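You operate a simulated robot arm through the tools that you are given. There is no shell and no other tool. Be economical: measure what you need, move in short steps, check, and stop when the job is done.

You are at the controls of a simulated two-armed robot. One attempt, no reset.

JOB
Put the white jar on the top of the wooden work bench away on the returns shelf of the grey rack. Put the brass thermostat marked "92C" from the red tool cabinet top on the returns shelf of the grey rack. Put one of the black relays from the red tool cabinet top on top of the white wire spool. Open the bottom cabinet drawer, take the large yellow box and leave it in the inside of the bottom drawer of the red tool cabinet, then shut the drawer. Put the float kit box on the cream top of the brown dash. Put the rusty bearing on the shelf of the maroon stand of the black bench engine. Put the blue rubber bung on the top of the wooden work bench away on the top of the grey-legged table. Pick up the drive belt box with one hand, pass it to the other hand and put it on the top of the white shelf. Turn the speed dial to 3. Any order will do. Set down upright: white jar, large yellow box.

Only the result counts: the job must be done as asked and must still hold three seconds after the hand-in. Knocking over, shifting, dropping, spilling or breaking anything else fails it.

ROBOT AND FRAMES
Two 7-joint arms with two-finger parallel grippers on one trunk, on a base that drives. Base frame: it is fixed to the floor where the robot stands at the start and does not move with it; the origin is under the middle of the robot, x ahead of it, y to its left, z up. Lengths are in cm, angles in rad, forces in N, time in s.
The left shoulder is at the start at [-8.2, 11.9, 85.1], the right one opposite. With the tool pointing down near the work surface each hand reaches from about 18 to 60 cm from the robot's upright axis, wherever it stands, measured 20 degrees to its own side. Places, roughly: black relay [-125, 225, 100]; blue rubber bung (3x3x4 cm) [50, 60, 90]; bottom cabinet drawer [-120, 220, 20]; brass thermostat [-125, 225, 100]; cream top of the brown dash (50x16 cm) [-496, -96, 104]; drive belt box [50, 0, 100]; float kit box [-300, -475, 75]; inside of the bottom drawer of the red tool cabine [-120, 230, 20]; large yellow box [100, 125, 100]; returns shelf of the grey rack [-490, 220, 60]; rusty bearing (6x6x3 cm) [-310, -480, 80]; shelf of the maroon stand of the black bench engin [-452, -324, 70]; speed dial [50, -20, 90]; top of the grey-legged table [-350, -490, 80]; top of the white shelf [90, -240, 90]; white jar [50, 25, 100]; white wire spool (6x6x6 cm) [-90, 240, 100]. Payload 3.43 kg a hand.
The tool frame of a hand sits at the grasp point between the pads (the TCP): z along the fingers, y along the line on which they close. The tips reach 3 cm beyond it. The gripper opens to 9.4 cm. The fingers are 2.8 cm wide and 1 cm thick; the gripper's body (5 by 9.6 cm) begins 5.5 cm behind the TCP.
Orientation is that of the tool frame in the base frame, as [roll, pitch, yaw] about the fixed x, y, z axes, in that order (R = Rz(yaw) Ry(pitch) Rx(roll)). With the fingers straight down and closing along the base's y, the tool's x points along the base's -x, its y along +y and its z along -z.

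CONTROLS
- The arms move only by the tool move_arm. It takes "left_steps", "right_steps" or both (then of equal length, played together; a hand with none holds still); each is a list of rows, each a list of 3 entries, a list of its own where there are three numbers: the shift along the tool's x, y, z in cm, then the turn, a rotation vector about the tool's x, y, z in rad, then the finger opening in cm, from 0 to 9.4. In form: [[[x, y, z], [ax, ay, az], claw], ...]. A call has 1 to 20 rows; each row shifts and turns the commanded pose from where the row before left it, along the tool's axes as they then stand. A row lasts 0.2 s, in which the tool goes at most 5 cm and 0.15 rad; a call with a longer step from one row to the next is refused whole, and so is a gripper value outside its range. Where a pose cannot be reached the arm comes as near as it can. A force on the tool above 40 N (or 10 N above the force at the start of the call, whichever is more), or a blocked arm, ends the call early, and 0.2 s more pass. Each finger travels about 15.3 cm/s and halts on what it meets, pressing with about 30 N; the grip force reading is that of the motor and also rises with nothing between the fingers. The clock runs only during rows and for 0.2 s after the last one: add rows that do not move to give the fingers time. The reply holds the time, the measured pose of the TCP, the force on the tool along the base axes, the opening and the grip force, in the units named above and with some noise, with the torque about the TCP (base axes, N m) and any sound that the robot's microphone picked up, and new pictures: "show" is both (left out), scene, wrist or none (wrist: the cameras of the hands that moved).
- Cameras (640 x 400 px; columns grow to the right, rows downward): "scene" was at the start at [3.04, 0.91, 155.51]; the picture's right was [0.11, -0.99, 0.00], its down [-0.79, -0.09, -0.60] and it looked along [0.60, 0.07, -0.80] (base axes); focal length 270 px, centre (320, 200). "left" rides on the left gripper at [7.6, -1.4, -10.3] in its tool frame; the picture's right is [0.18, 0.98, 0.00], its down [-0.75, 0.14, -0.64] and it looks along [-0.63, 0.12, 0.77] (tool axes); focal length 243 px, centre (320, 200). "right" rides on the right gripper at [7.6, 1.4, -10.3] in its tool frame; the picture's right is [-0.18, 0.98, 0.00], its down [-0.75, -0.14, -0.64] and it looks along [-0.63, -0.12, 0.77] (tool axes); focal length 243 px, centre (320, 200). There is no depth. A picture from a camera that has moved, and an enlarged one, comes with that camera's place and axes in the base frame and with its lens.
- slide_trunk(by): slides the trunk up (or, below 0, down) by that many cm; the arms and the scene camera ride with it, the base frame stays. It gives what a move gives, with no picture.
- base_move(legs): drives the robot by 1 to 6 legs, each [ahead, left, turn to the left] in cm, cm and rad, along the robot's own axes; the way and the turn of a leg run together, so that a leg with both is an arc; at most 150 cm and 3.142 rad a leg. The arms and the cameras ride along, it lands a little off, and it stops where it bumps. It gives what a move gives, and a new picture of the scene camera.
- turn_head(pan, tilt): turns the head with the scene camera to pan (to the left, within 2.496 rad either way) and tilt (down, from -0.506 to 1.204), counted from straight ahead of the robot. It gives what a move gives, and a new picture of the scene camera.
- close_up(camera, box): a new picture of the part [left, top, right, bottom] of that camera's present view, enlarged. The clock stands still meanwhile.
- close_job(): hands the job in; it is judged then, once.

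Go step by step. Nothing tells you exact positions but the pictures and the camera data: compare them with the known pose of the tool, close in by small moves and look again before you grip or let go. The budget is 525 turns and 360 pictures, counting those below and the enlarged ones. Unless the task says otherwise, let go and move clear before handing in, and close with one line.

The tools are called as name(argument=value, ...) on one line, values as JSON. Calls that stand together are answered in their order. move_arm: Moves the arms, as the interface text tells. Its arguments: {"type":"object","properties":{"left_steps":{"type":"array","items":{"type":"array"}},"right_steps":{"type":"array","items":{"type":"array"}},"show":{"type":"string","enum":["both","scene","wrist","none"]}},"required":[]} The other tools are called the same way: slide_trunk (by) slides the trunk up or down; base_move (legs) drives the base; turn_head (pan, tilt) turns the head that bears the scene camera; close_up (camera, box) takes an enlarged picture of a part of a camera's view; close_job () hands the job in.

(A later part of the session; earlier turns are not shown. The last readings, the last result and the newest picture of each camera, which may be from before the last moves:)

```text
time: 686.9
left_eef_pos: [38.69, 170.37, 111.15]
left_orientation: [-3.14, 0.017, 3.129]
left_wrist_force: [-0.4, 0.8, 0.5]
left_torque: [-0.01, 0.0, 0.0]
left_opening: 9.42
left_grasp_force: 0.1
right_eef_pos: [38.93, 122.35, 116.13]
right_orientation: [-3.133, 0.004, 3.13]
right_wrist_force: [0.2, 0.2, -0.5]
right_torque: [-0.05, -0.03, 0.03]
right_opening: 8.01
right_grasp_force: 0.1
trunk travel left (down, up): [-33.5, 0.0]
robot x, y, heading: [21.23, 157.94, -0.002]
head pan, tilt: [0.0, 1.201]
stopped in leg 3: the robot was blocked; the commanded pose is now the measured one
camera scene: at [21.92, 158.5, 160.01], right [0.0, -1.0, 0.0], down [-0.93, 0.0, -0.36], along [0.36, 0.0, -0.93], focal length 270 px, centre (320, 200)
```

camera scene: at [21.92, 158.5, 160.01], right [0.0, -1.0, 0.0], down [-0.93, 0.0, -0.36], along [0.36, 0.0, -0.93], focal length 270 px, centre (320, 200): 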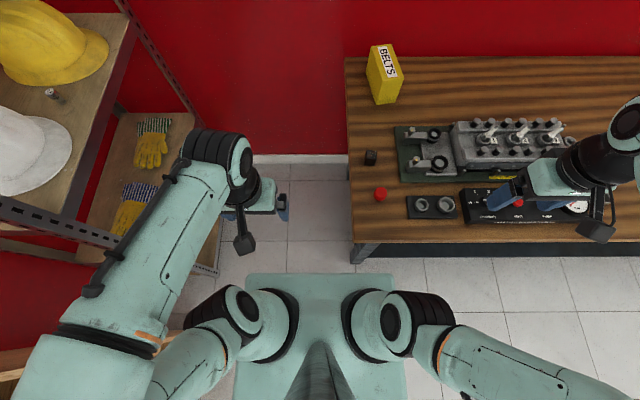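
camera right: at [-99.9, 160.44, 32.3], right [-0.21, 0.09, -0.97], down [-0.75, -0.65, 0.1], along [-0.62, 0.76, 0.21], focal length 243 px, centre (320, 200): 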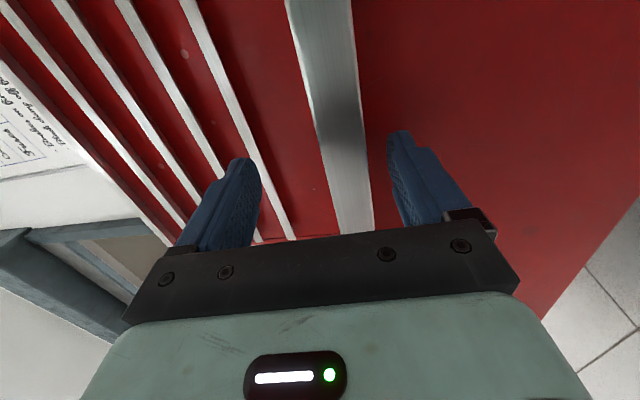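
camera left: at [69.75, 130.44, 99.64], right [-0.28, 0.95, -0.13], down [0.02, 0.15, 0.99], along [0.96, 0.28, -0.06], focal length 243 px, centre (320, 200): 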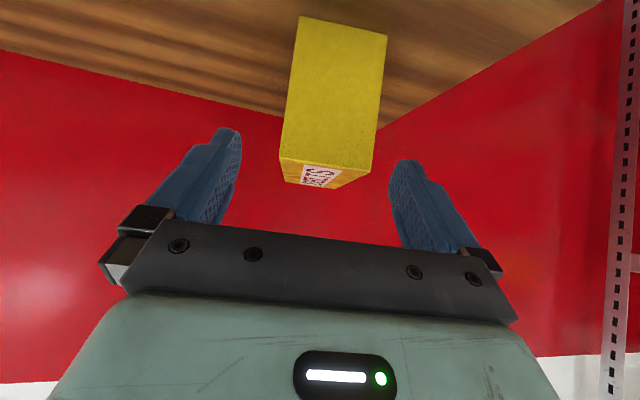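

I try with the right arm from here: extend it first over the bench, then pitch it.

move_arm(right_steps=[[[-4, 1.8, 0], [0, 0, 0], 9.4], [[-4, 1.8, 0], [0, 0, 0], 9.4], [[-4, 1.8, 0], [0, 0, 0], 9.4], [[-4, 1.8, 0.3], [0, 0, 0], 9.4], [[-4, 1.8, 0.5], [0, 0, 0], 9.4], [[-4, 1.5, 1], [0, 0, 0], 9.4]], show="scene")

```text
time: 688.2
left_eef_pos: [38.81, 170.45, 111.05]
left_orientation: [-3.137, 0.015, 3.13]
left_wrist_force: [-0.4, 0.5, 0.4]
left_torque: [0.0, 0.0, -0.03]
left_opening: 9.42
left_grasp_force: 0.1
right_eef_pos: [63.35, 132.68, 114.18]
right_orientation: [-3.132, -0.001, 3.128]
right_wrist_force: [0.7, 0.3, 0.3]
right_torque: [0.01, 0.01, -0.02]
right_opening: 9.41
right_grasp_force: 0.2
trunk travel left (down, up): [-33.5, 0.0]
robot x, y, heading: [20.58, 158.35, -0.006]
head pan, tilt: [0.0, 1.201]
camera scene: at [22.27, 158.46, 160.01], right [0.0, -1.0, 0.0], down [-0.93, 0.0, -0.36], along [0.36, 0.0, -0.93], focal length 270 px, centre (320, 200)
```

scene: 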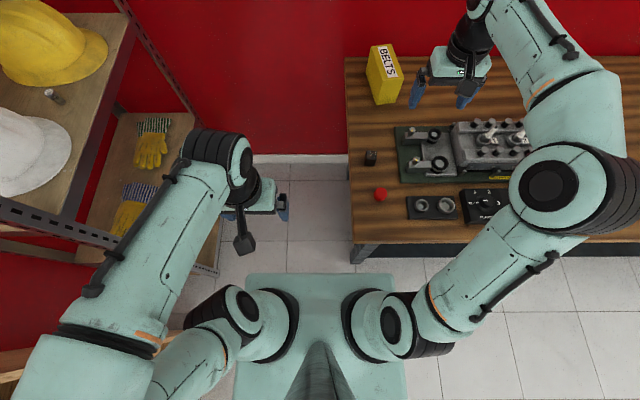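

move_arm(right_steps=[[[-3.43, 0.3, 2.53], [0, -0.14, 0], 9.4], [[-3.04, 0.3, 2.98], [0, -0.14, 0], 9.4], [[-2.6, 0.3, 3.38], [0, -0.14, 0], 9.4], [[-2.1, 0.3, 3.71], [0, -0.14, 0], 9.4], [[-1.56, 0.3, 3.9], [0, -0.14, 0], 9.4], [[0, 0, 0], [0, 0, 0], 9.4]], show="both")

```text
time: 689.6
left_eef_pos: [38.76, 170.27, 111.04]
left_orientation: [-3.138, 0.016, 3.13]
left_wrist_force: [0.4, 0.8, 0.3]
left_torque: [-0.03, 0.0, 0.01]
left_opening: 9.38
left_grasp_force: 0.0
right_eef_pos: [80.26, 133.69, 101.61]
right_orientation: [-3.129, 0.703, 3.135]
right_wrist_force: [0.9, -0.8, 0.0]
right_torque: [-0.01, 0.0, 0.05]
right_opening: 9.39
right_grasp_force: 0.1
trunk travel left (down, up): [-33.5, 0.0]
robot x, y, heading: [21.45, 158.57, -0.003]
head pan, tilt: [0.0, 1.201]
camera scene: at [22.03, 158.42, 160.0], right [0.0, -1.0, 0.0], down [-0.93, 0.0, -0.36], along [0.36, 0.0, -0.93], focal length 270 px, centre (320, 200)
camera right: at [67.96, 135.41, 104.32], right [0.15, 0.98, 0.11], down [0.16, -0.14, 0.98], along [0.98, -0.13, -0.18], focal length 243 px, centre (320, 200)
```

scene: 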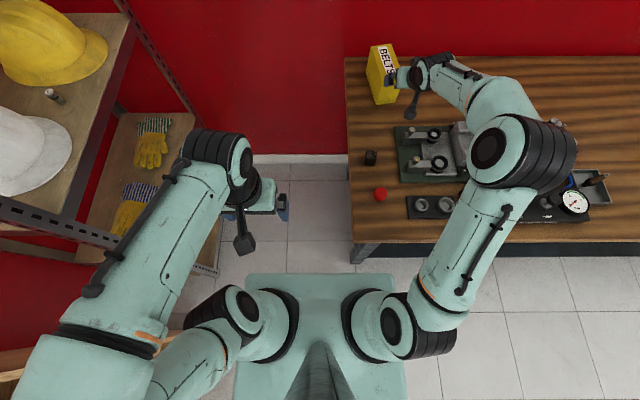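
right: 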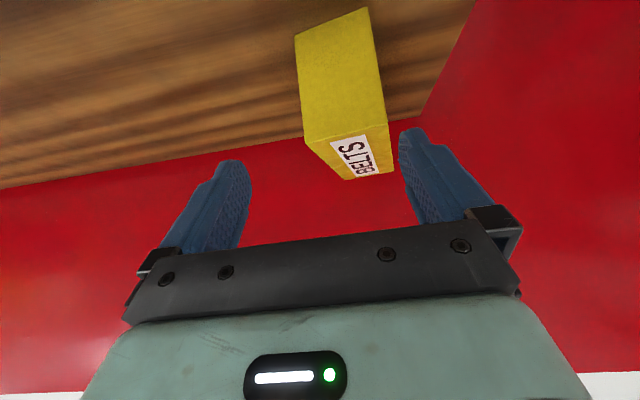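

The right arm has a good posture. I align its yaw to the box and go to the pre-grasp point.

move_arm(right_steps=[[[0, 0, 0], [-0.055, 0, -0.065], 9.4], [[0, 0, 0], [-0.055, 0, -0.065], 9.4], [[0, 0, 0], [0, -0.14, 0], 9.4], [[-0.44, 0.2, 3.2], [0, 0, 0], 9.4], [[-0.44, 0.2, 3.2], [0, 0, 0], 9.4], [[0, 0, 0], [0, 0, 0], 9.4]], show="both")

```text
time: 691.0
left_eef_pos: [38.74, 170.35, 111.06]
left_orientation: [-3.138, 0.014, 3.13]
left_wrist_force: [-0.5, 0.6, -0.4]
left_torque: [-0.01, -0.01, 0.01]
left_opening: 9.39
left_grasp_force: 0.0
right_eef_pos: [85.53, 135.04, 97.94]
right_orientation: [-3.131, 0.839, -2.976]
right_wrist_force: [0.6, 0.4, -0.5]
right_torque: [0.0, 0.01, 0.01]
right_opening: 9.39
right_grasp_force: 0.0
trunk travel left (down, up): [-33.5, 0.0]
robot x, y, heading: [21.23, 158.11, 0.0]
head pan, tilt: [0.0, 1.201]
camera scene: at [22.03, 158.41, 160.0], right [0.0, -1.0, 0.0], down [-0.93, 0.0, -0.36], along [0.36, 0.0, -0.93], focal length 270 px, centre (320, 200)
camera right: at [72.82, 134.5, 99.03], right [-0.03, 0.99, 0.13], down [0.05, -0.13, 0.99], along [1.0, 0.04, -0.04], focal length 243 px, centre (320, 200)
```

scene: 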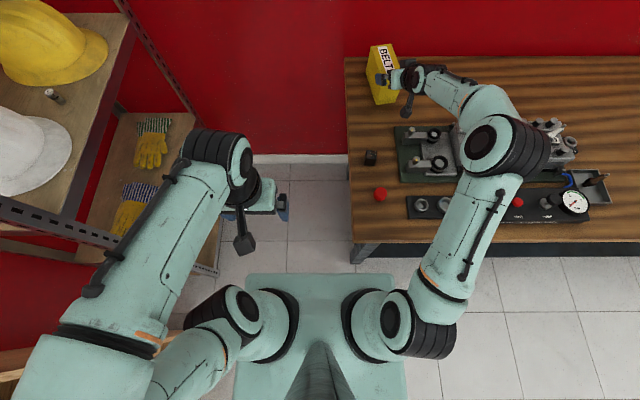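
right: 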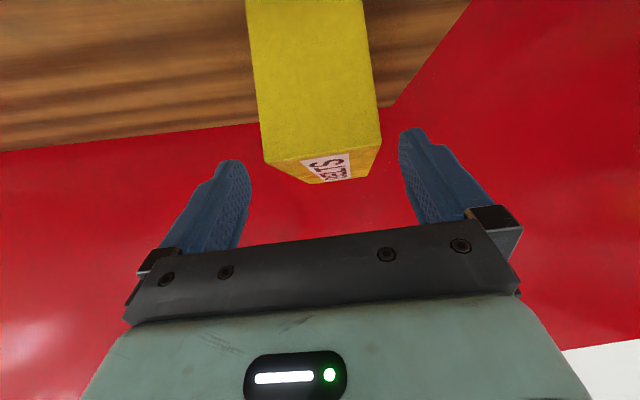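

move_arm(right_steps=[[[-0.2, 0, 2.5], [0, 0, 0], 9.4], [[-0.2, 0, 2.5], [0, 0, 0], 9.4], [[-0.2, 0, 2.4], [0, 0, 0], 9.4], [[0, 0, 0], [0, 0, 0], 9.4]], show="both")

```text
time: 692.0
left_eef_pos: [38.68, 170.32, 111.09]
left_orientation: [-3.14, 0.016, 3.13]
left_wrist_force: [-0.8, -0.2, 0.6]
left_torque: [0.03, 0.01, 0.01]
left_opening: 9.38
left_grasp_force: 0.1
right_eef_pos: [91.3, 135.92, 93.44]
right_orientation: [-3.132, 0.838, -2.977]
right_wrist_force: [0.1, -0.3, 0.5]
right_torque: [0.0, -0.03, 0.01]
right_opening: 9.4
right_grasp_force: 0.2
trunk travel left (down, up): [-33.5, 0.0]
robot x, y, heading: [20.92, 158.37, -0.005]
head pan, tilt: [0.0, 1.201]
camera scene: at [22.05, 158.42, 160.0], right [0.0, -1.0, 0.0], down [-0.93, 0.0, -0.36], along [0.36, 0.0, -0.93], focal length 270 px, centre (320, 200)
camera right: at [78.57, 135.36, 94.48], right [-0.03, 0.99, 0.13], down [0.05, -0.13, 0.99], along [1.0, 0.04, -0.04], focal length 243 px, centre (320, 200)
```

scene: 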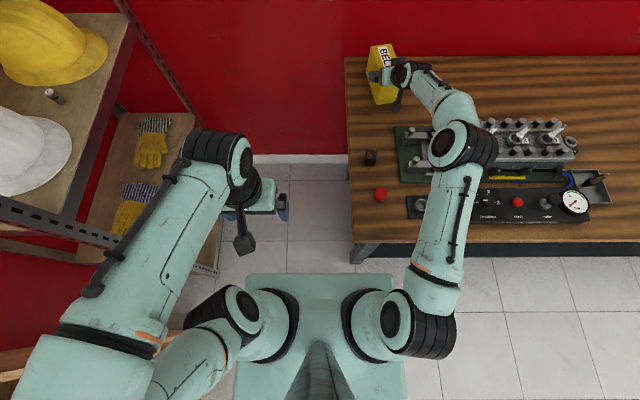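
right: 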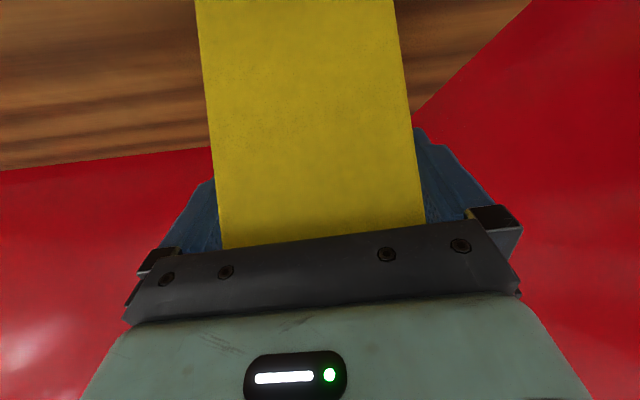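

The box is between the fingers. Grip and lift.

move_arm(right_steps=[[[0, 0, 0], [0, 0, 0], 7], [[0, 0, 0], [0, 0, 0], 6], [[0, 0, 0], [0, 0, 0], 6], [[0, 0, 0], [0, 0, 0], 6]], show="wrist")

```text
time: 693.0
left_eef_pos: [38.74, 170.33, 111.19]
left_orientation: [-3.139, 0.015, 3.128]
left_wrist_force: [0.5, -0.7, 0.8]
left_torque: [-0.01, -0.02, 0.05]
left_opening: 9.4
left_grasp_force: 0.1
right_eef_pos: [91.3, 135.91, 93.59]
right_orientation: [-3.132, 0.84, -2.975]
right_wrist_force: [0.8, 2.4, 0.8]
right_torque: [0.27, -0.09, 0.1]
right_opening: 7.45
right_grasp_force: 29.9
trunk travel left (down, up): [-33.5, 0.0]
robot x, y, heading: [20.77, 158.43, -0.004]
head pan, tilt: [0.0, 1.201]
camera right: at [78.58, 135.38, 94.51], right [-0.03, 0.99, 0.13], down [0.05, -0.13, 0.99], along [1.0, 0.04, -0.04], focal length 243 px, centre (320, 200)
```

right: 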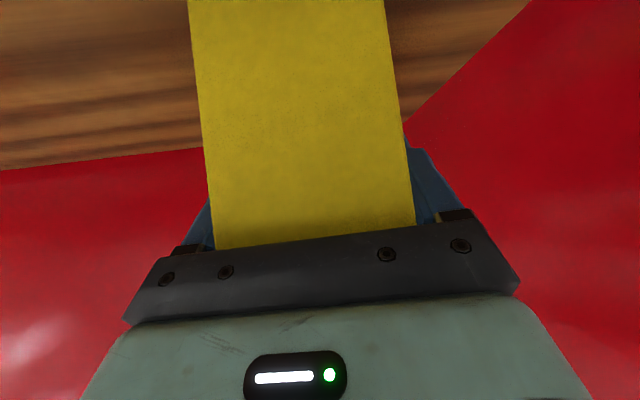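

move_arm(right_steps=[[[-1.1, 0, -1], [0, 0, 0], 6], [[-2.2, 0, -2], [0, 0, 0], 6], [[-0.9, 0, -3.5], [0, 0, 0], 6], [[-0.9, 0, -3.5], [0, 0, 0], 6], [[-0.9, 0, -3.5], [0, 0, 0], 6], [[0.5, 0, -3.8], [0, 0, 0], 6]], show="both")

```text
time: 694.5
left_eef_pos: [38.58, 170.43, 111.07]
left_orientation: [3.14, 0.017, 3.13]
left_wrist_force: [-1.0, 0.8, 0.0]
left_torque: [0.0, -0.01, 0.0]
left_opening: 9.4
left_grasp_force: 0.0
right_eef_pos: [81.98, 134.62, 109.12]
right_orientation: [-3.131, 0.84, -2.975]
right_wrist_force: [0.0, 0.4, -2.3]
right_torque: [0.0, 0.08, 0.03]
right_opening: 7.42
right_grasp_force: 29.8
trunk travel left (down, up): [-33.5, 0.0]
robot x, y, heading: [20.83, 158.15, -0.009]
head pan, tilt: [0.0, 1.201]
camera scene: at [21.96, 158.4, 160.0], right [0.0, -1.0, 0.0], down [-0.93, 0.0, -0.36], along [0.36, 0.0, -0.93], focal length 270 px, centre (320, 200)
camera right: at [69.32, 134.01, 110.15], right [-0.03, 0.99, 0.13], down [0.05, -0.13, 0.99], along [1.0, 0.04, -0.04], focal length 243 px, centre (320, 200)
```

scene: 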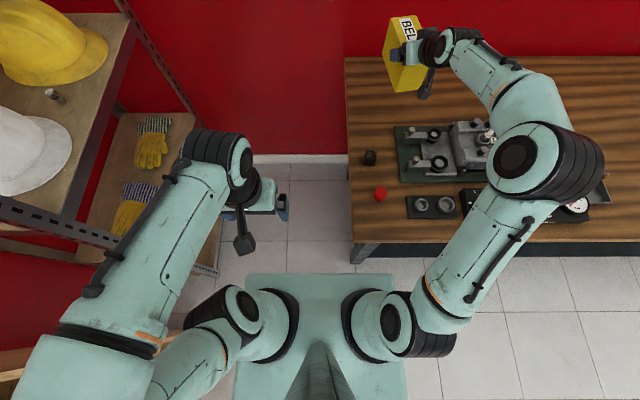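
right: 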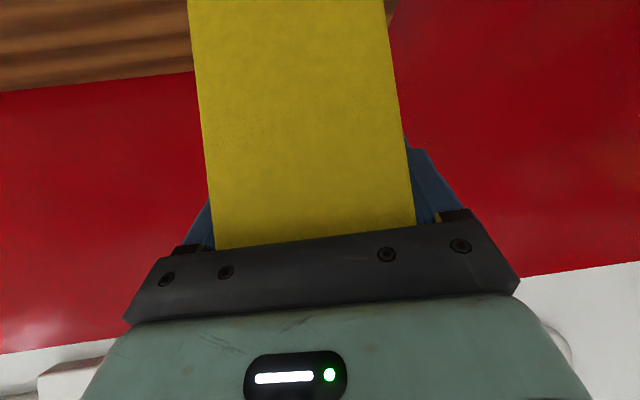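

Lifted cleanly. Back away from the bench, then draw the right arm in.

base_move(legs=[[-28, 0, 0]])

move_arm(right_steps=[[[2.5, 0, -3], [0, 0, 0], 6], [[2.5, 0, -3], [0, 0, 0], 6], [[2.5, 0, -3], [0, 0, 0], 6], [[2.5, 0, -3], [0, 0, 0], 6], [[2.5, -0.5, -3], [0, 0, 0], 6]], show="scene")

```text
time: 696.4
left_eef_pos: [11.14, 170.5, 111.13]
left_orientation: [-3.14, 0.015, 3.128]
left_wrist_force: [0.8, -1.3, 0.5]
left_torque: [-0.01, 0.02, -0.04]
left_opening: 9.4
left_grasp_force: 0.1
right_eef_pos: [54.58, 134.68, 109.16]
right_orientation: [-3.131, 0.838, -2.977]
right_wrist_force: [0.1, 0.6, -3.6]
right_torque: [-0.04, 0.1, 0.01]
right_opening: 7.42
right_grasp_force: 30.5
trunk travel left (down, up): [-33.5, 0.0]
robot x, y, heading: [-6.95, 158.71, -0.005]
head pan, tilt: [0.0, 1.201]
camera scene: at [-5.5, 158.54, 160.03], right [-0.01, -1.0, 0.0], down [-0.93, 0.01, -0.36], along [0.36, 0.0, -0.93], focal length 270 px, centre (320, 200)
```

scene: 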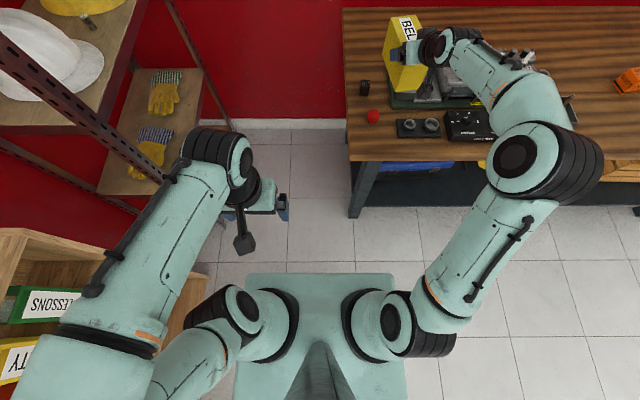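

```text
time: 697.6
left_eef_pos: [10.92, 170.47, 111.14]
left_orientation: [-3.139, 0.018, 3.127]
left_wrist_force: [0.1, -0.7, -0.5]
left_torque: [0.0, 0.01, 0.0]
left_opening: 9.42
left_grasp_force: 0.1
right_eef_pos: [35.06, 131.26, 109.75]
right_orientation: [-3.132, 0.84, -2.978]
right_wrist_force: [-0.9, -0.2, -2.9]
right_torque: [-0.01, 0.08, -0.01]
right_opening: 7.44
right_grasp_force: 29.9
trunk travel left (down, up): [-33.5, 0.0]
robot x, y, heading: [-7.26, 158.34, -0.005]
head pan, tilt: [0.0, 1.201]
camera scene: at [-5.71, 158.52, 160.0], right [-0.01, -1.0, 0.0], down [-0.93, 0.01, -0.36], along [0.36, 0.0, -0.93], focal length 270 px, centre (320, 200)
```

scene: 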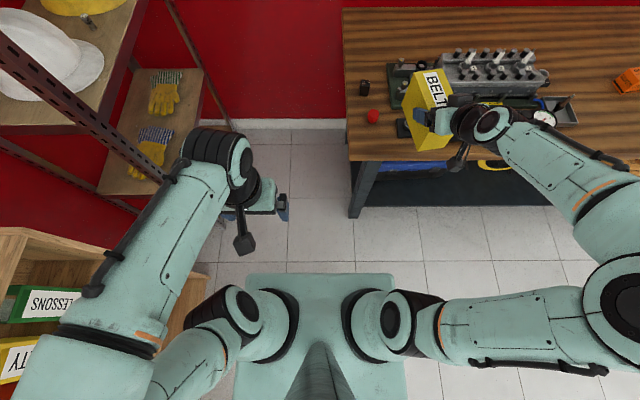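

base_move(legs=[[-14, 0, 0.005], [0, -77, 0], [0, -77, 0]])

turn_head(pan=0.2, tilt=0.8)

```text
time: 712.4
left_eef_pos: [-2.66, 17.21, 111.14]
left_orientation: [-3.141, 0.015, 3.14]
left_wrist_force: [0.4, -0.1, -0.6]
left_torque: [0.02, -0.01, 0.01]
left_opening: 9.41
left_grasp_force: 0.0
right_eef_pos: [21.87, -21.72, 109.73]
right_orientation: [-3.131, 0.836, -2.967]
right_wrist_force: [0.1, 1.0, -2.3]
right_torque: [-0.04, 0.08, -0.01]
right_opening: 7.41
right_grasp_force: 29.6
trunk travel left (down, up): [-33.5, 0.0]
robot x, y, heading: [-20.25, 4.95, 0.005]
head pan, tilt: [0.0, 1.201]
camera scene: at [-19.21, 5.16, 160.0], right [0.0, -1.0, 0.0], down [-0.93, 0.0, -0.36], along [0.36, 0.0, -0.93], focal length 270 px, centre (320, 200)
```

scene: 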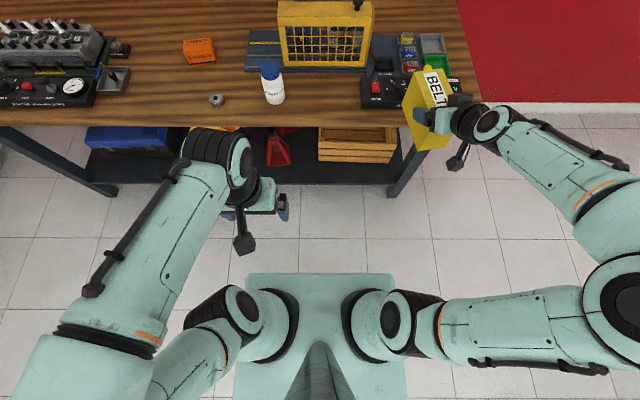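

```text
time: 713.3
left_eef_pos: [-2.55, 17.18, 111.01]
left_orientation: [-3.14, 0.014, 3.137]
left_wrist_force: [0.5, 0.5, 0.2]
left_torque: [0.01, -0.01, -0.03]
left_opening: 9.39
left_grasp_force: 0.0
right_eef_pos: [21.9, -21.78, 109.68]
right_orientation: [-3.132, 0.838, -2.966]
right_wrist_force: [-0.4, 0.0, -3.2]
right_torque: [-0.05, 0.1, 0.01]
right_opening: 7.44
right_grasp_force: 30.3
trunk travel left (down, up): [-33.5, 0.0]
robot x, y, heading: [-20.14, 5.02, -0.002]
head pan, tilt: [0.201, 0.799]
camera scene: at [-16.9, 6.77, 162.77], right [0.2, -0.98, 0.0], down [-0.7, -0.15, -0.7], along [0.68, 0.14, -0.72], focal length 270 px, centre (320, 200)
```

scene: 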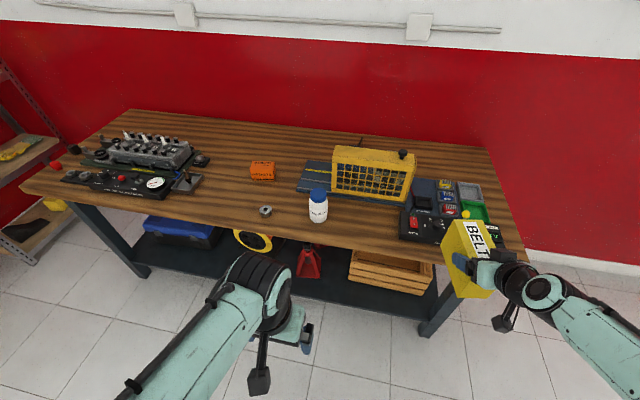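

base_move(legs=[[16, 0, 0]])

move_arm(left_steps=[[[-4, 0.5, 1], [0, 0, 0], 9.4], [[-4, 0.5, 1], [0, 0, 0], 9.4], [[-4, 0.5, 1], [0, 0, 0], 9.4], [[-4, 0.5, 0], [0, 0, 0], 9.4], [[-4, 0.5, 0], [0, 0, 0], 9.4]], show="both")

close_up(camera="left", box=[200, 80, 440, 230])

close_up(camera="scene", box=[270, 160, 390, 260])

```text
time: 714.7
left_eef_pos: [13.2, 17.3, 111.09]
left_orientation: [-3.14, 0.016, 3.138]
left_wrist_force: [0.7, 0.9, -0.2]
left_torque: [0.01, 0.0, 0.01]
left_opening: 9.41
left_grasp_force: 0.0
right_eef_pos: [37.63, -21.65, 109.6]
right_orientation: [-3.132, 0.838, -2.969]
right_wrist_force: [-0.2, 0.1, -3.4]
right_torque: [0.01, 0.08, 0.0]
right_opening: 7.42
right_grasp_force: 29.5
trunk travel left (down, up): [-33.5, 0.0]
robot x, y, heading: [-4.23, 4.98, 0.002]
head pan, tilt: [0.201, 0.799]
camera scene: at [-1.12, 6.84, 162.75], right [0.2, -0.98, 0.0], down [-0.7, -0.15, -0.7], along [0.68, 0.14, -0.72], focal length 270 px, centre (320, 200)
```

scene: 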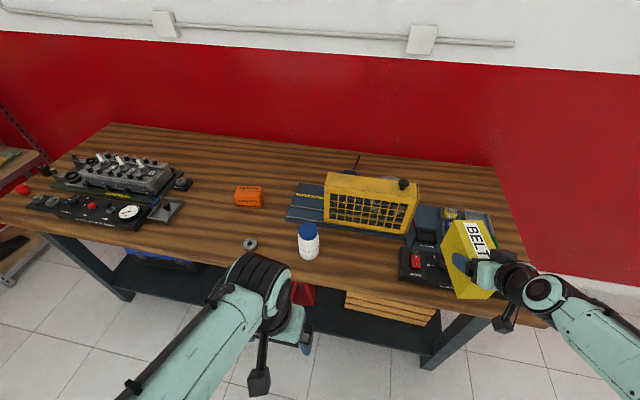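

```text
time: 715.9
left_eef_pos: [33.4, 19.74, 108.43]
left_orientation: [-3.141, 0.016, 3.139]
left_wrist_force: [0.7, 1.2, 0.1]
left_torque: [-0.01, 0.0, 0.0]
left_opening: 9.39
left_grasp_force: 0.3
right_eef_pos: [37.78, -21.69, 109.59]
right_orientation: [-3.131, 0.839, -2.969]
right_wrist_force: [1.2, 0.8, -3.1]
right_torque: [0.0, 0.06, 0.02]
right_opening: 7.42
right_grasp_force: 29.4
trunk travel left (down, up): [-33.5, 0.0]
robot x, y, heading: [-4.45, 5.21, 0.007]
head pan, tilt: [0.201, 0.799]
camera scene: at [-0.9, 6.84, 162.78], right [0.2, -0.98, 0.0], down [-0.7, -0.15, -0.7], along [0.68, 0.14, -0.72], focal length 270 px, centre (320, 200)
camera left: at [25.71, 18.32, 118.59], right [-0.18, 0.98, 0.0], down [0.74, 0.14, 0.65], along [0.64, 0.12, -0.76], focal length 243 px, centre (320, 200)
```

scene: 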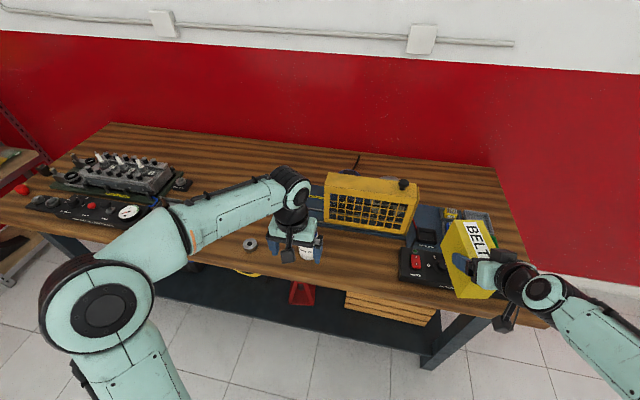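
left: 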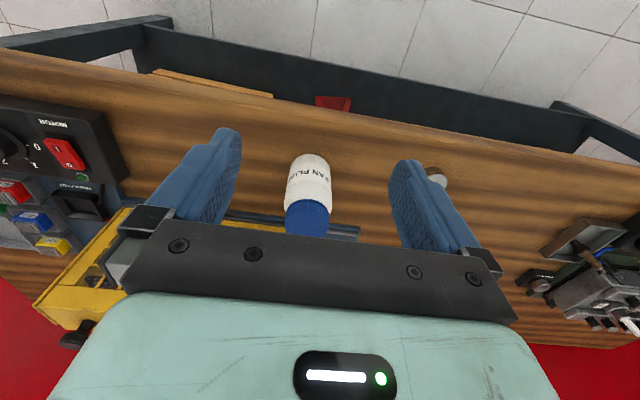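

```text
2.67 times, centred on (320, 155) of left
camera zoom: at [25.71, 18.32, 118.59], right [-0.18, 0.98, 0.0], down [0.74, 0.14, 0.65], along [0.64, 0.12, -0.76], focal length 647 px, centre (320, 320)
```

zoom: 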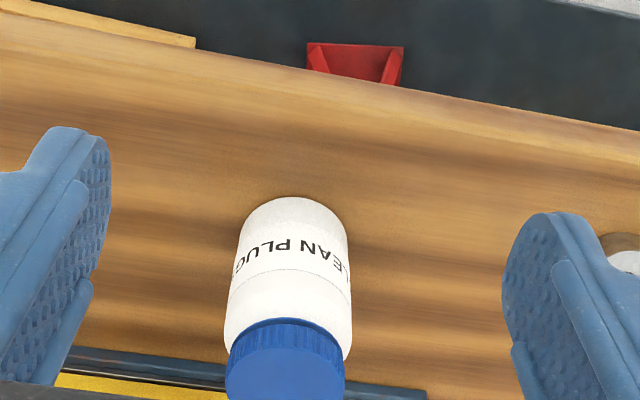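

```text
4.00 times, centred on (330, 210) of scene
camera zoom: at [-0.9, 6.84, 162.78], right [0.2, -0.98, 0.0], down [-0.7, -0.15, -0.7], along [0.68, 0.14, -0.72], focal length 1081 px, centre (280, 160)
```

zoom: 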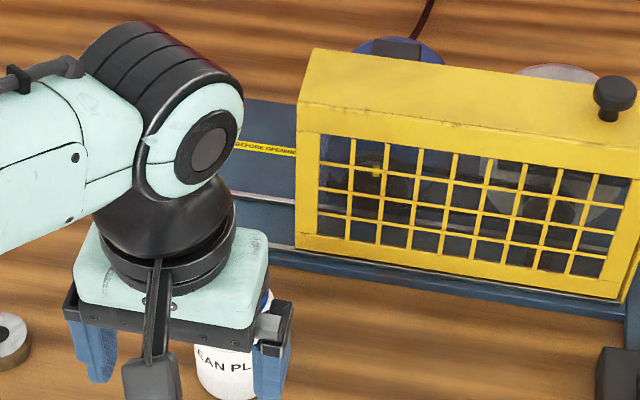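

move_arm(left_steps=[[[-4, 0.2, 1], [0, 0, 0], 9.4], [[-4, 0.2, 1], [0, 0, 0], 9.4], [[-4, 0.2, 1], [0, 0, 0], 9.4], [[-3.2, 0.1, 0.5], [0, 0, 0], 9.4], [[0, 0, 0], [0, 0, 0], 9.4]], show="wrist")

```text
time: 717.1
left_eef_pos: [48.49, 20.37, 105.15]
left_orientation: [3.14, 0.017, 3.138]
left_wrist_force: [1.1, -0.3, -0.3]
left_torque: [-0.03, -0.01, -0.04]
left_opening: 9.4
left_grasp_force: 0.0
right_eef_pos: [37.58, -21.65, 109.68]
right_orientation: [-3.129, 0.838, -2.967]
right_wrist_force: [-0.7, -0.5, -3.2]
right_torque: [0.0, 0.08, 0.0]
right_opening: 7.41
right_grasp_force: 30.1
trunk travel left (down, up): [-33.5, 0.0]
robot x, y, heading: [-4.32, 5.18, 0.009]
head pan, tilt: [0.201, 0.799]
camera left: at [40.82, 19.0, 115.35], right [-0.18, 0.98, 0.0], down [0.74, 0.14, 0.65], along [0.64, 0.12, -0.76], focal length 243 px, centre (320, 200)
```

left: 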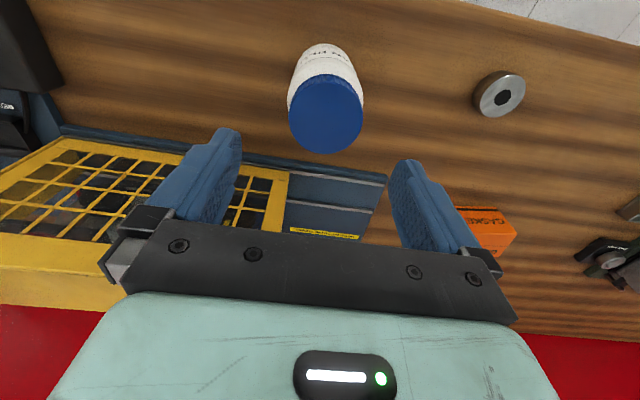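

move_arm(left_steps=[[[0.6, 0.4, 3], [0, 0, 0], 9.4], [[0, 0, 4], [0, 0, 0], 9.4], [[0, 0, 4], [0, 0, 0], 9.4], [[0, 0, 2.1], [0, 0, 0], 9.4], [[0, 0, 0], [0, 0, 0], 9.4]], show="wrist")

```text
time: 718.3
left_eef_pos: [48.13, 20.88, 92.04]
left_orientation: [-3.139, 0.018, 3.138]
left_wrist_force: [-0.6, 0.5, 3.2]
left_torque: [-0.05, 0.04, -0.01]
left_opening: 9.4
left_grasp_force: 0.1
right_eef_pos: [37.72, -21.65, 109.7]
right_orientation: [-3.133, 0.839, -2.968]
right_wrist_force: [0.3, 0.0, -2.4]
right_torque: [-0.02, 0.06, 0.02]
right_opening: 7.42
right_grasp_force: 29.4
trunk travel left (down, up): [-33.5, 0.0]
robot x, y, heading: [-3.97, 4.84, 0.006]
head pan, tilt: [0.201, 0.799]
camera left: at [40.46, 19.46, 102.22], right [-0.18, 0.98, 0.0], down [0.74, 0.14, 0.65], along [0.64, 0.12, -0.76], focal length 243 px, centre (320, 200)
```

left: 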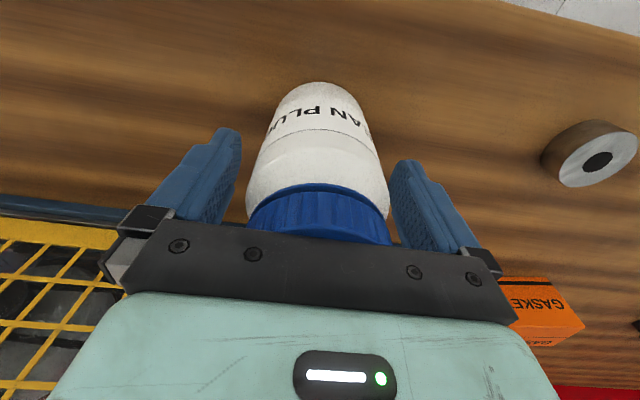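

The palm just touches the cap; I raise half a centimetre and close.

move_arm(left_steps=[[[0, 0, -0.6], [0, 0, 0], 9.4], [[0, 0, 0], [0, 0, 0], 7.5], [[0, 0, 0], [0, 0, 0], 6], [[0, 0, 0], [0, 0, 0], 6]], show="wrist")

```text
time: 719.3
left_eef_pos: [48.05, 20.85, 92.71]
left_orientation: [-3.141, 0.017, 3.137]
left_wrist_force: [1.0, -0.5, 0.8]
left_torque: [-0.01, -0.02, -0.02]
left_opening: 6.52
left_grasp_force: 30.3
right_eef_pos: [37.75, -21.62, 109.64]
right_orientation: [-3.132, 0.84, -2.967]
right_wrist_force: [-0.5, 0.5, -3.3]
right_torque: [-0.02, 0.09, 0.04]
right_opening: 7.43
right_grasp_force: 30.2
trunk travel left (down, up): [-33.5, 0.0]
robot x, y, heading: [-4.64, 5.13, 0.004]
head pan, tilt: [0.201, 0.799]
camera left: at [40.45, 19.44, 102.82], right [-0.18, 0.98, 0.0], down [0.74, 0.14, 0.65], along [0.64, 0.12, -0.76], focal length 243 px, centre (320, 200)
```

left: 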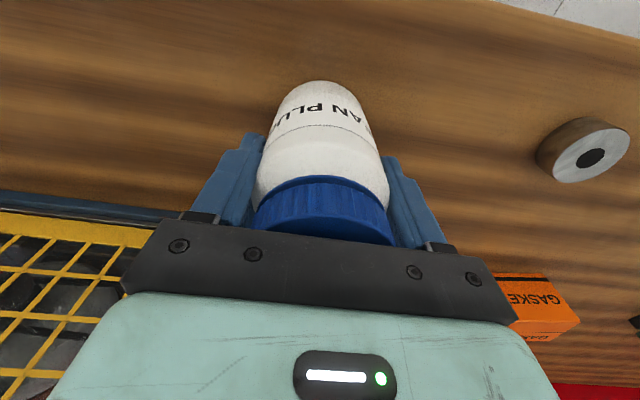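

Jar gripped. Lift and retract (arm only).

move_arm(left_steps=[[[0, 0, -2], [0, 0, 0], 6], [[0, 0, -4], [0, 0, 0], 6], [[0, 0, -4], [0, 0, 0], 6], [[2, 0, -3], [0, 0, 0], 6], [[4, 0, -1], [0, 0, 0], 6], [[4.5, 0, 0], [0, 0, 0], 6], [[4.5, 0, 0], [0, 0, 0], 6], [[4.5, 0, 0], [0, 0, 0], 6]], show="scene")

```text
time: 721.1
left_eef_pos: [28.25, 20.97, 106.33]
left_orientation: [-3.14, 0.017, 3.138]
left_wrist_force: [0.0, -0.3, -1.8]
left_torque: [0.02, 0.0, -0.02]
left_opening: 6.51
left_grasp_force: 29.8
right_eef_pos: [37.68, -21.59, 109.75]
right_orientation: [-3.132, 0.84, -2.968]
right_wrist_force: [-0.1, 0.4, -2.5]
right_torque: [-0.04, 0.09, -0.03]
right_opening: 7.42
right_grasp_force: 29.7
trunk travel left (down, up): [-33.5, 0.0]
robot x, y, heading: [-4.76, 5.16, 0.008]
head pan, tilt: [0.201, 0.799]
camera scene: at [-1.18, 6.88, 162.77], right [0.2, -0.98, 0.0], down [-0.7, -0.15, -0.7], along [0.68, 0.14, -0.72], focal length 270 px, centre (320, 200)
```

scene: 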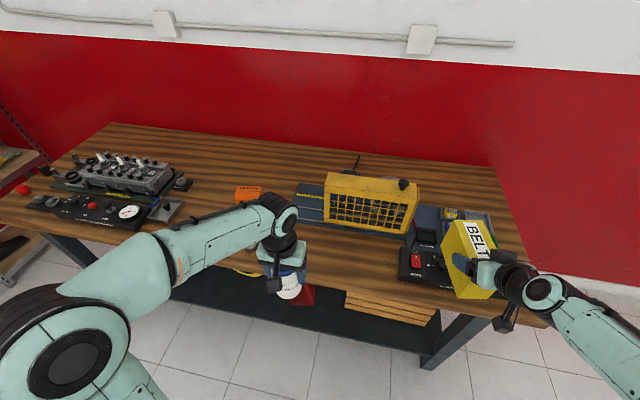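

The pitched grip would foul the drawer front, so I'll set the yellow box down on the free bench spot where the belt box stood and regrip it from straight above. Shift the robot left first.

base_move(legs=[[0, 17, 0]])

move_arm(right_steps=[[[0, 0, 0], [0.063, 0, 0.057], 6], [[0, 0, 0], [0.063, 0, 0.057], 6], [[-1.6, 2.2, 1.8], [0, 0, 0], 6], [[-1.6, 2.2, 1.8], [0, 0, 0], 6], [[-1.6, 2.2, 1.8], [0, 0, 0], 6], [[-1.6, 2.2, 1.8], [0, 0, 0], 6]], show="both")

```text
time: 723.2
left_eef_pos: [28.45, 37.89, 106.34]
left_orientation: [-3.139, 0.016, 3.136]
left_wrist_force: [0.5, 0.7, -1.4]
left_torque: [-0.01, -0.01, -0.02]
left_opening: 6.54
left_grasp_force: 30.2
right_eef_pos: [37.71, -4.73, 109.66]
right_orientation: [-3.132, 0.837, -2.969]
right_wrist_force: [0.0, -0.5, -2.8]
right_torque: [-0.02, 0.1, 0.02]
right_opening: 7.43
right_grasp_force: 29.9
trunk travel left (down, up): [-33.5, 0.0]
robot x, y, heading: [-4.35, 21.93, 0.003]
head pan, tilt: [0.201, 0.799]
camera scene: at [-1.09, 23.82, 162.78], right [0.2, -0.98, 0.0], down [-0.7, -0.15, -0.7], along [0.68, 0.14, -0.72], focal length 270 px, centre (320, 200)
```

scene: 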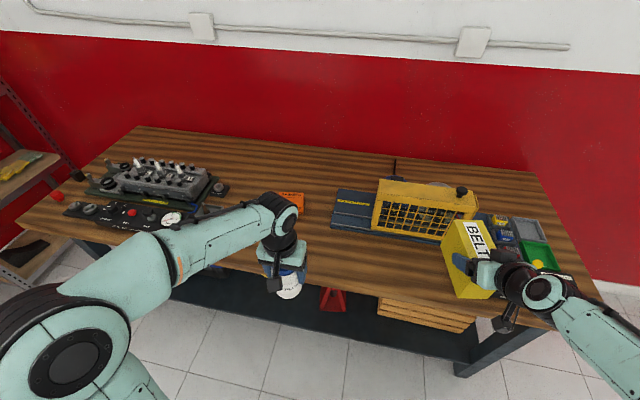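

```text
time: 724.6
left_eef_pos: [28.52, 37.91, 106.16]
left_orientation: [-3.14, 0.015, 3.136]
left_wrist_force: [-0.2, 0.1, -1.7]
left_torque: [-0.04, -0.01, -0.01]
left_opening: 6.54
left_grasp_force: 30.2
right_eef_pos: [47.46, 4.21, 109.52]
right_orientation: [-3.13, 0.84, -3.141]
right_wrist_force: [-0.1, -0.1, -3.8]
right_torque: [0.01, 0.04, -0.03]
right_opening: 7.43
right_grasp_force: 29.9
trunk travel left (down, up): [-33.5, 0.0]
robot x, y, heading: [-4.56, 22.0, 0.002]
head pan, tilt: [0.201, 0.799]
camera scene: at [-0.97, 23.87, 162.78], right [0.2, -0.98, 0.0], down [-0.7, -0.15, -0.7], along [0.68, 0.14, -0.72], focal length 270 px, centre (320, 200)
camera right: at [34.82, 5.62, 110.56], right [0.13, 0.98, 0.13], down [0.03, -0.13, 0.99], along [0.99, -0.12, -0.04], focal length 243 px, centre (320, 200)
```

scene: 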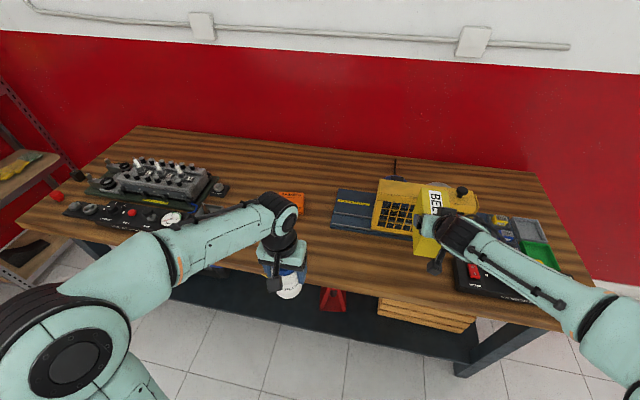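
right: 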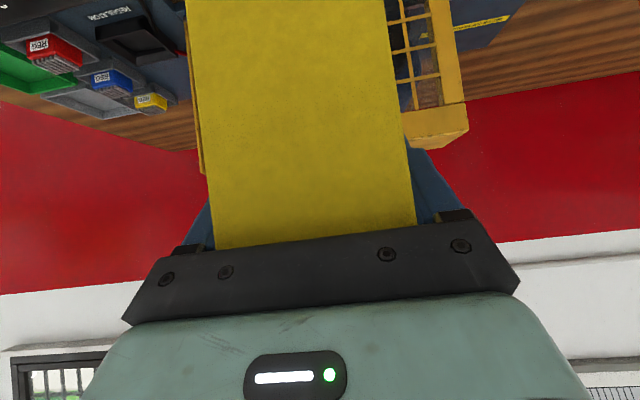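

move_arm(right_steps=[[[2.85, 0, 2.06], [0, 0, 0], 6], [[2.85, 0, 2.06], [0, 0, 0], 6], [[2.85, 0, 2.06], [0, 0, 0], 6], [[2.6, 0, 2], [0, 0, 0], 6]], show="none")

close_up(camera="scene", box=[360, 160, 560, 310])

```text
time: 725.6
left_eef_pos: [28.39, 37.84, 106.26]
left_orientation: [-3.141, 0.016, 3.136]
left_wrist_force: [-0.1, 0.1, -1.7]
left_torque: [0.0, -0.01, 0.01]
left_opening: 6.55
left_grasp_force: 30.0
right_eef_pos: [45.97, 4.07, 95.77]
right_orientation: [-3.135, 0.838, -3.137]
right_wrist_force: [-0.2, -0.7, -2.9]
right_torque: [0.02, 0.07, 0.0]
right_opening: 7.41
right_grasp_force: 30.1
trunk travel left (down, up): [-33.5, 0.0]
robot x, y, heading: [-5.09, 22.07, 0.006]
head pan, tilt: [0.201, 0.799]
```

```text
2.67 times, centred on (460, 235) of scene
camera zoom: at [-1.03, 23.77, 162.78], right [0.2, -0.98, 0.0], down [-0.7, -0.14, -0.7], along [0.68, 0.14, -0.72], focal length 721 px, centre (-53, 107)
```

zoom: 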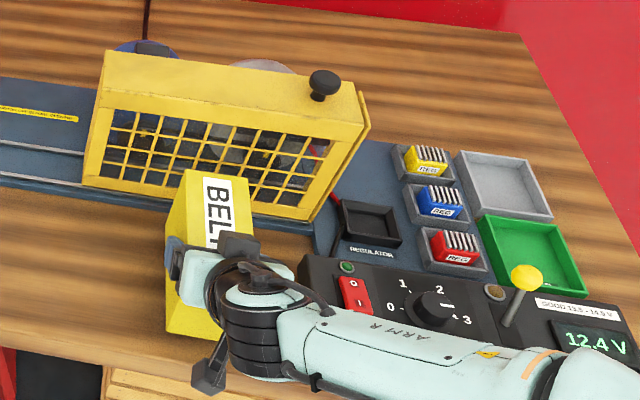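

move_arm(right_steps=[[[0.6, 0, 0.54], [0, 0, 0], 6], [[0.37, 0, 0.33], [0, 0, 0], 6], [[0.3, 0, 0.27], [0, 0, 0], 6], [[0.3, 0, 0.27], [0, 0, 0], 6], [[0.3, 0, 0.27], [0, 0, 0], 6]], show="none")

close_up(camera="scene", box=[360, 160, 560, 310])

```text
time: 726.8
left_eef_pos: [28.33, 37.86, 106.29]
left_orientation: [-3.139, 0.017, 3.135]
left_wrist_force: [0.1, 0.8, -2.3]
left_torque: [-0.01, 0.01, 0.0]
left_opening: 6.51
left_grasp_force: 30.1
right_eef_pos: [45.94, 4.06, 93.52]
right_orientation: [-3.131, 0.846, -3.137]
right_wrist_force: [-4.8, -0.1, 10.6]
right_torque: [0.48, -0.91, 0.15]
right_opening: 7.41
right_grasp_force: 29.7
trunk travel left (down, up): [-33.5, 0.0]
robot x, y, heading: [-4.57, 22.56, 0.005]
head pan, tilt: [0.201, 0.799]
```

```text
2.67 times, centred on (460, 235) of scene
camera zoom: at [-1.31, 23.86, 162.79], right [0.2, -0.98, 0.0], down [-0.7, -0.15, -0.7], along [0.68, 0.14, -0.72], focal length 721 px, centre (-53, 107)
```

zoom: 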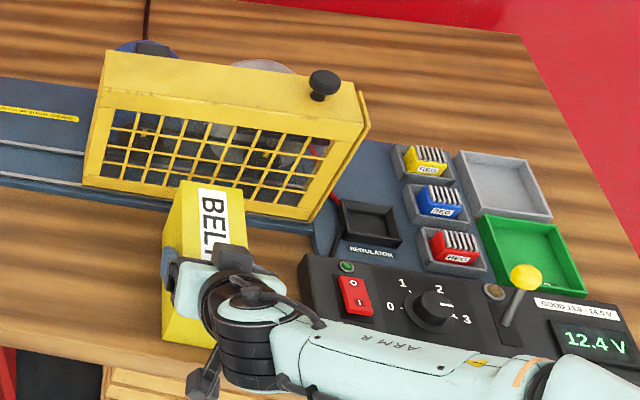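

The box stands on the bench. Release and withdraw back-and-up.

move_arm(right_steps=[[[0, 0, 0], [0, 0, 0], 8.5], [[0, 0, 0], [0, 0, 0], 9.4], [[0, 0, 0], [0, 0, 0], 9.4], [[0, 0, -3], [0, 0, 0], 9.4], [[0, 0, -4], [0, 0, 0], 9.4], [[-1, 0, -4], [0, 0, 0], 9.4], [[-1, 0, -4], [0, 0, 0], 9.4]], show="both")

```text
time: 728.4
left_eef_pos: [28.3, 38.01, 106.28]
left_orientation: [-3.139, 0.018, 3.136]
left_wrist_force: [-0.5, 0.0, -1.8]
left_torque: [-0.02, 0.02, 0.0]
left_opening: 6.53
left_grasp_force: 30.5
right_eef_pos: [36.03, 4.24, 104.92]
right_orientation: [-3.134, 0.839, -3.141]
right_wrist_force: [0.7, -0.1, -0.2]
right_torque: [-0.05, -0.02, 0.02]
right_opening: 9.41
right_grasp_force: 0.1
trunk travel left (down, up): [-33.5, 0.0]
robot x, y, heading: [-4.52, 21.92, 0.003]
head pan, tilt: [0.201, 0.799]
camera scene: at [-1.26, 23.92, 162.77], right [0.2, -0.98, 0.0], down [-0.7, -0.15, -0.7], along [0.68, 0.14, -0.72], focal length 270 px, centre (320, 200)
camera right: at [23.39, 5.71, 105.88], right [0.13, 0.98, 0.13], down [0.03, -0.14, 0.99], along [0.99, -0.12, -0.04], focal length 243 px, centre (320, 200)
```

scene: 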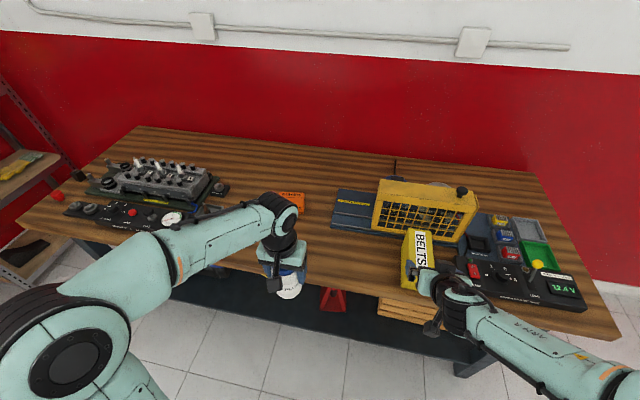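
right: 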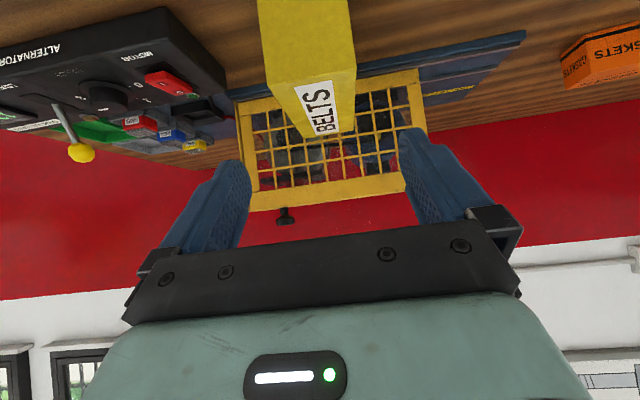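

move_arm(right_steps=[[[-1.5, 0, -1.5], [0, 0.14, 0], 9.4], [[-1.5, 0, -1.5], [0, 0.14, 0], 9.4], [[0, 0, -1], [0, 0.14, 0], 9.4], [[0, 0, 0], [0, 0.14, 0], 9.4], [[0, 0, 0], [0, 0.14, 0], 9.4], [[0, 0, 0], [0, 0.138, 0], 9.4], [[-4, 0, 0], [0, 0, 0], 9.4], [[-4, 0, 0], [0, 0, 0], 9.4]], show="both")

```text
time: 730.2
left_eef_pos: [28.44, 38.04, 106.23]
left_orientation: [-3.14, 0.017, 3.137]
left_wrist_force: [-0.5, -0.8, -2.2]
left_torque: [0.03, 0.01, 0.04]
left_opening: 6.52
left_grasp_force: 30.4
right_eef_pos: [43.74, 3.69, 109.41]
right_orientation: [-3.122, 0.055, 3.125]
right_wrist_force: [0.4, 0.4, 0.2]
right_torque: [-0.01, 0.0, 0.0]
right_opening: 9.4
right_grasp_force: 0.1
right hand out of reach, approached as far as the arm can: row 1
trunk travel left (down, up): [-33.5, 0.0]
robot x, y, heading: [-4.54, 22.12, 0.005]
head pan, tilt: [0.201, 0.799]
camera scene: at [-0.99, 23.86, 162.78], right [0.2, -0.98, 0.0], down [-0.7, -0.15, -0.7], along [0.68, 0.14, -0.72], focal length 270 px, centre (320, 200)
camera right: at [35.71, 5.5, 119.06], right [0.2, 0.98, -0.01], down [0.72, -0.14, 0.68], along [0.67, -0.14, -0.73], focal length 243 px, centre (320, 200)
```

scene: 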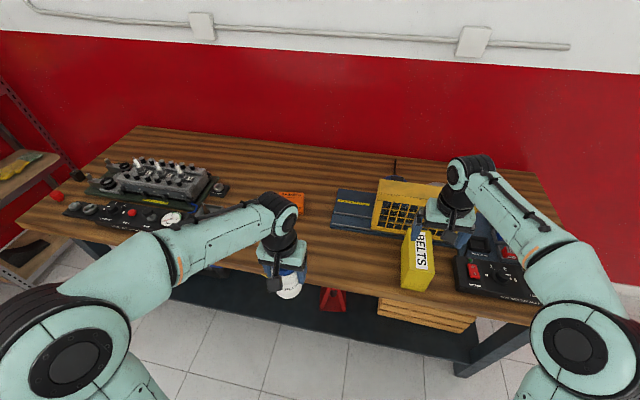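
right: 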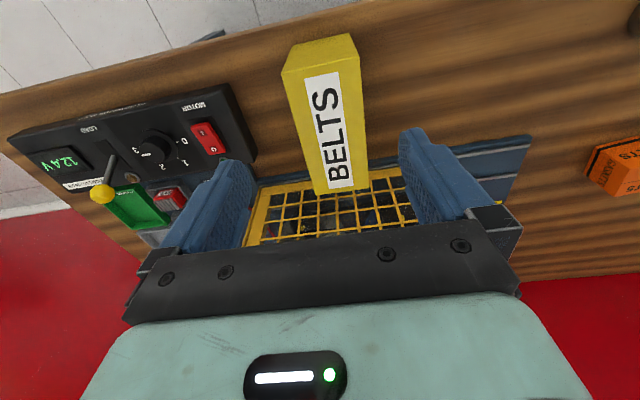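

move_arm(right_steps=[[[-2.3, 0.25, 1], [0, 0.05, 0], 9.4], [[-2.3, 0.2, 2], [0, 0, 0], 9.4], [[0, 0, 4], [0, 0, 0], 9.4], [[0, 0, 4], [0, 0, 0], 9.4], [[0, 0, 0], [0, 0, 0], 9.4]], show="wrist")

```text
time: 731.4
left_eef_pos: [28.4, 37.85, 106.24]
left_orientation: [-3.14, 0.016, 3.136]
left_wrist_force: [0.1, -0.2, -1.3]
left_torque: [0.04, 0.02, -0.02]
left_opening: 6.54
left_grasp_force: 30.1
right_eef_pos: [48.42, 3.72, 98.52]
right_orientation: [-3.124, 0.004, 3.123]
right_wrist_force: [0.3, -0.4, 0.4]
right_torque: [-0.04, 0.02, -0.03]
right_opening: 9.4
right_grasp_force: 0.0
trunk travel left (down, up): [-33.5, 0.0]
robot x, y, heading: [-4.46, 21.99, 0.005]
head pan, tilt: [0.201, 0.799]
camera right: at [40.89, 5.58, 108.57], right [0.2, 0.98, -0.02], down [0.75, -0.14, 0.65], along [0.63, -0.14, -0.76], focal length 243 px, centre (320, 200)
```

right: 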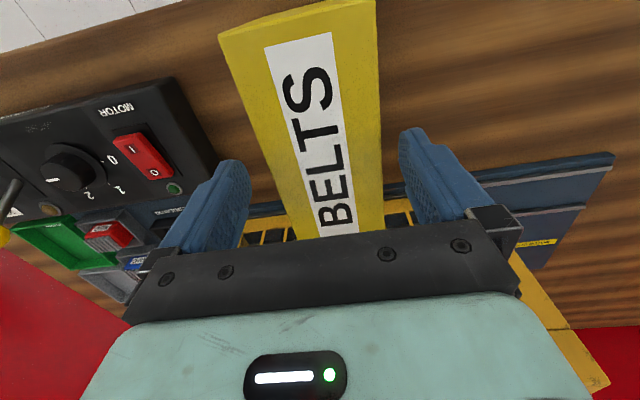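

move_arm(right_steps=[[[0, 0.4, 2.5], [0, 0, 0], 9.4], [[0, 0, 2.5], [0, 0, 0], 9.4], [[0, 0, 0], [0, 0, 0], 9.4], [[0, 0, 0], [0, 0, 0], 6.5], [[0, 0, 0], [0, 0, 0], 6], [[0, 0, 0], [0, 0, 0], 6]], show="wrist")

```text
time: 732.8
left_eef_pos: [28.45, 37.93, 106.26]
left_orientation: [-3.139, 0.016, 3.137]
left_wrist_force: [-0.6, 0.0, -2.9]
left_torque: [-0.02, 0.01, 0.02]
left_opening: 6.55
left_grasp_force: 30.0
right_eef_pos: [48.38, 4.03, 93.56]
right_orientation: [-3.124, 0.007, 3.122]
right_wrist_force: [-1.5, -1.2, 0.1]
right_torque: [-0.1, -0.17, -0.1]
right_opening: 7.43
right_grasp_force: 30.2
trunk travel left (down, up): [-33.5, 0.0]
robot x, y, heading: [-4.8, 22.37, 0.004]
head pan, tilt: [0.201, 0.799]
camera right: at [40.87, 5.89, 103.66], right [0.2, 0.98, -0.02], down [0.75, -0.14, 0.65], along [0.63, -0.15, -0.76], focal length 243 px, centre (320, 200)
```

right: 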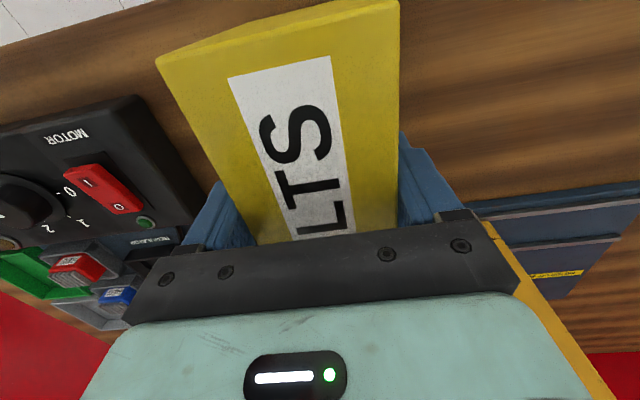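

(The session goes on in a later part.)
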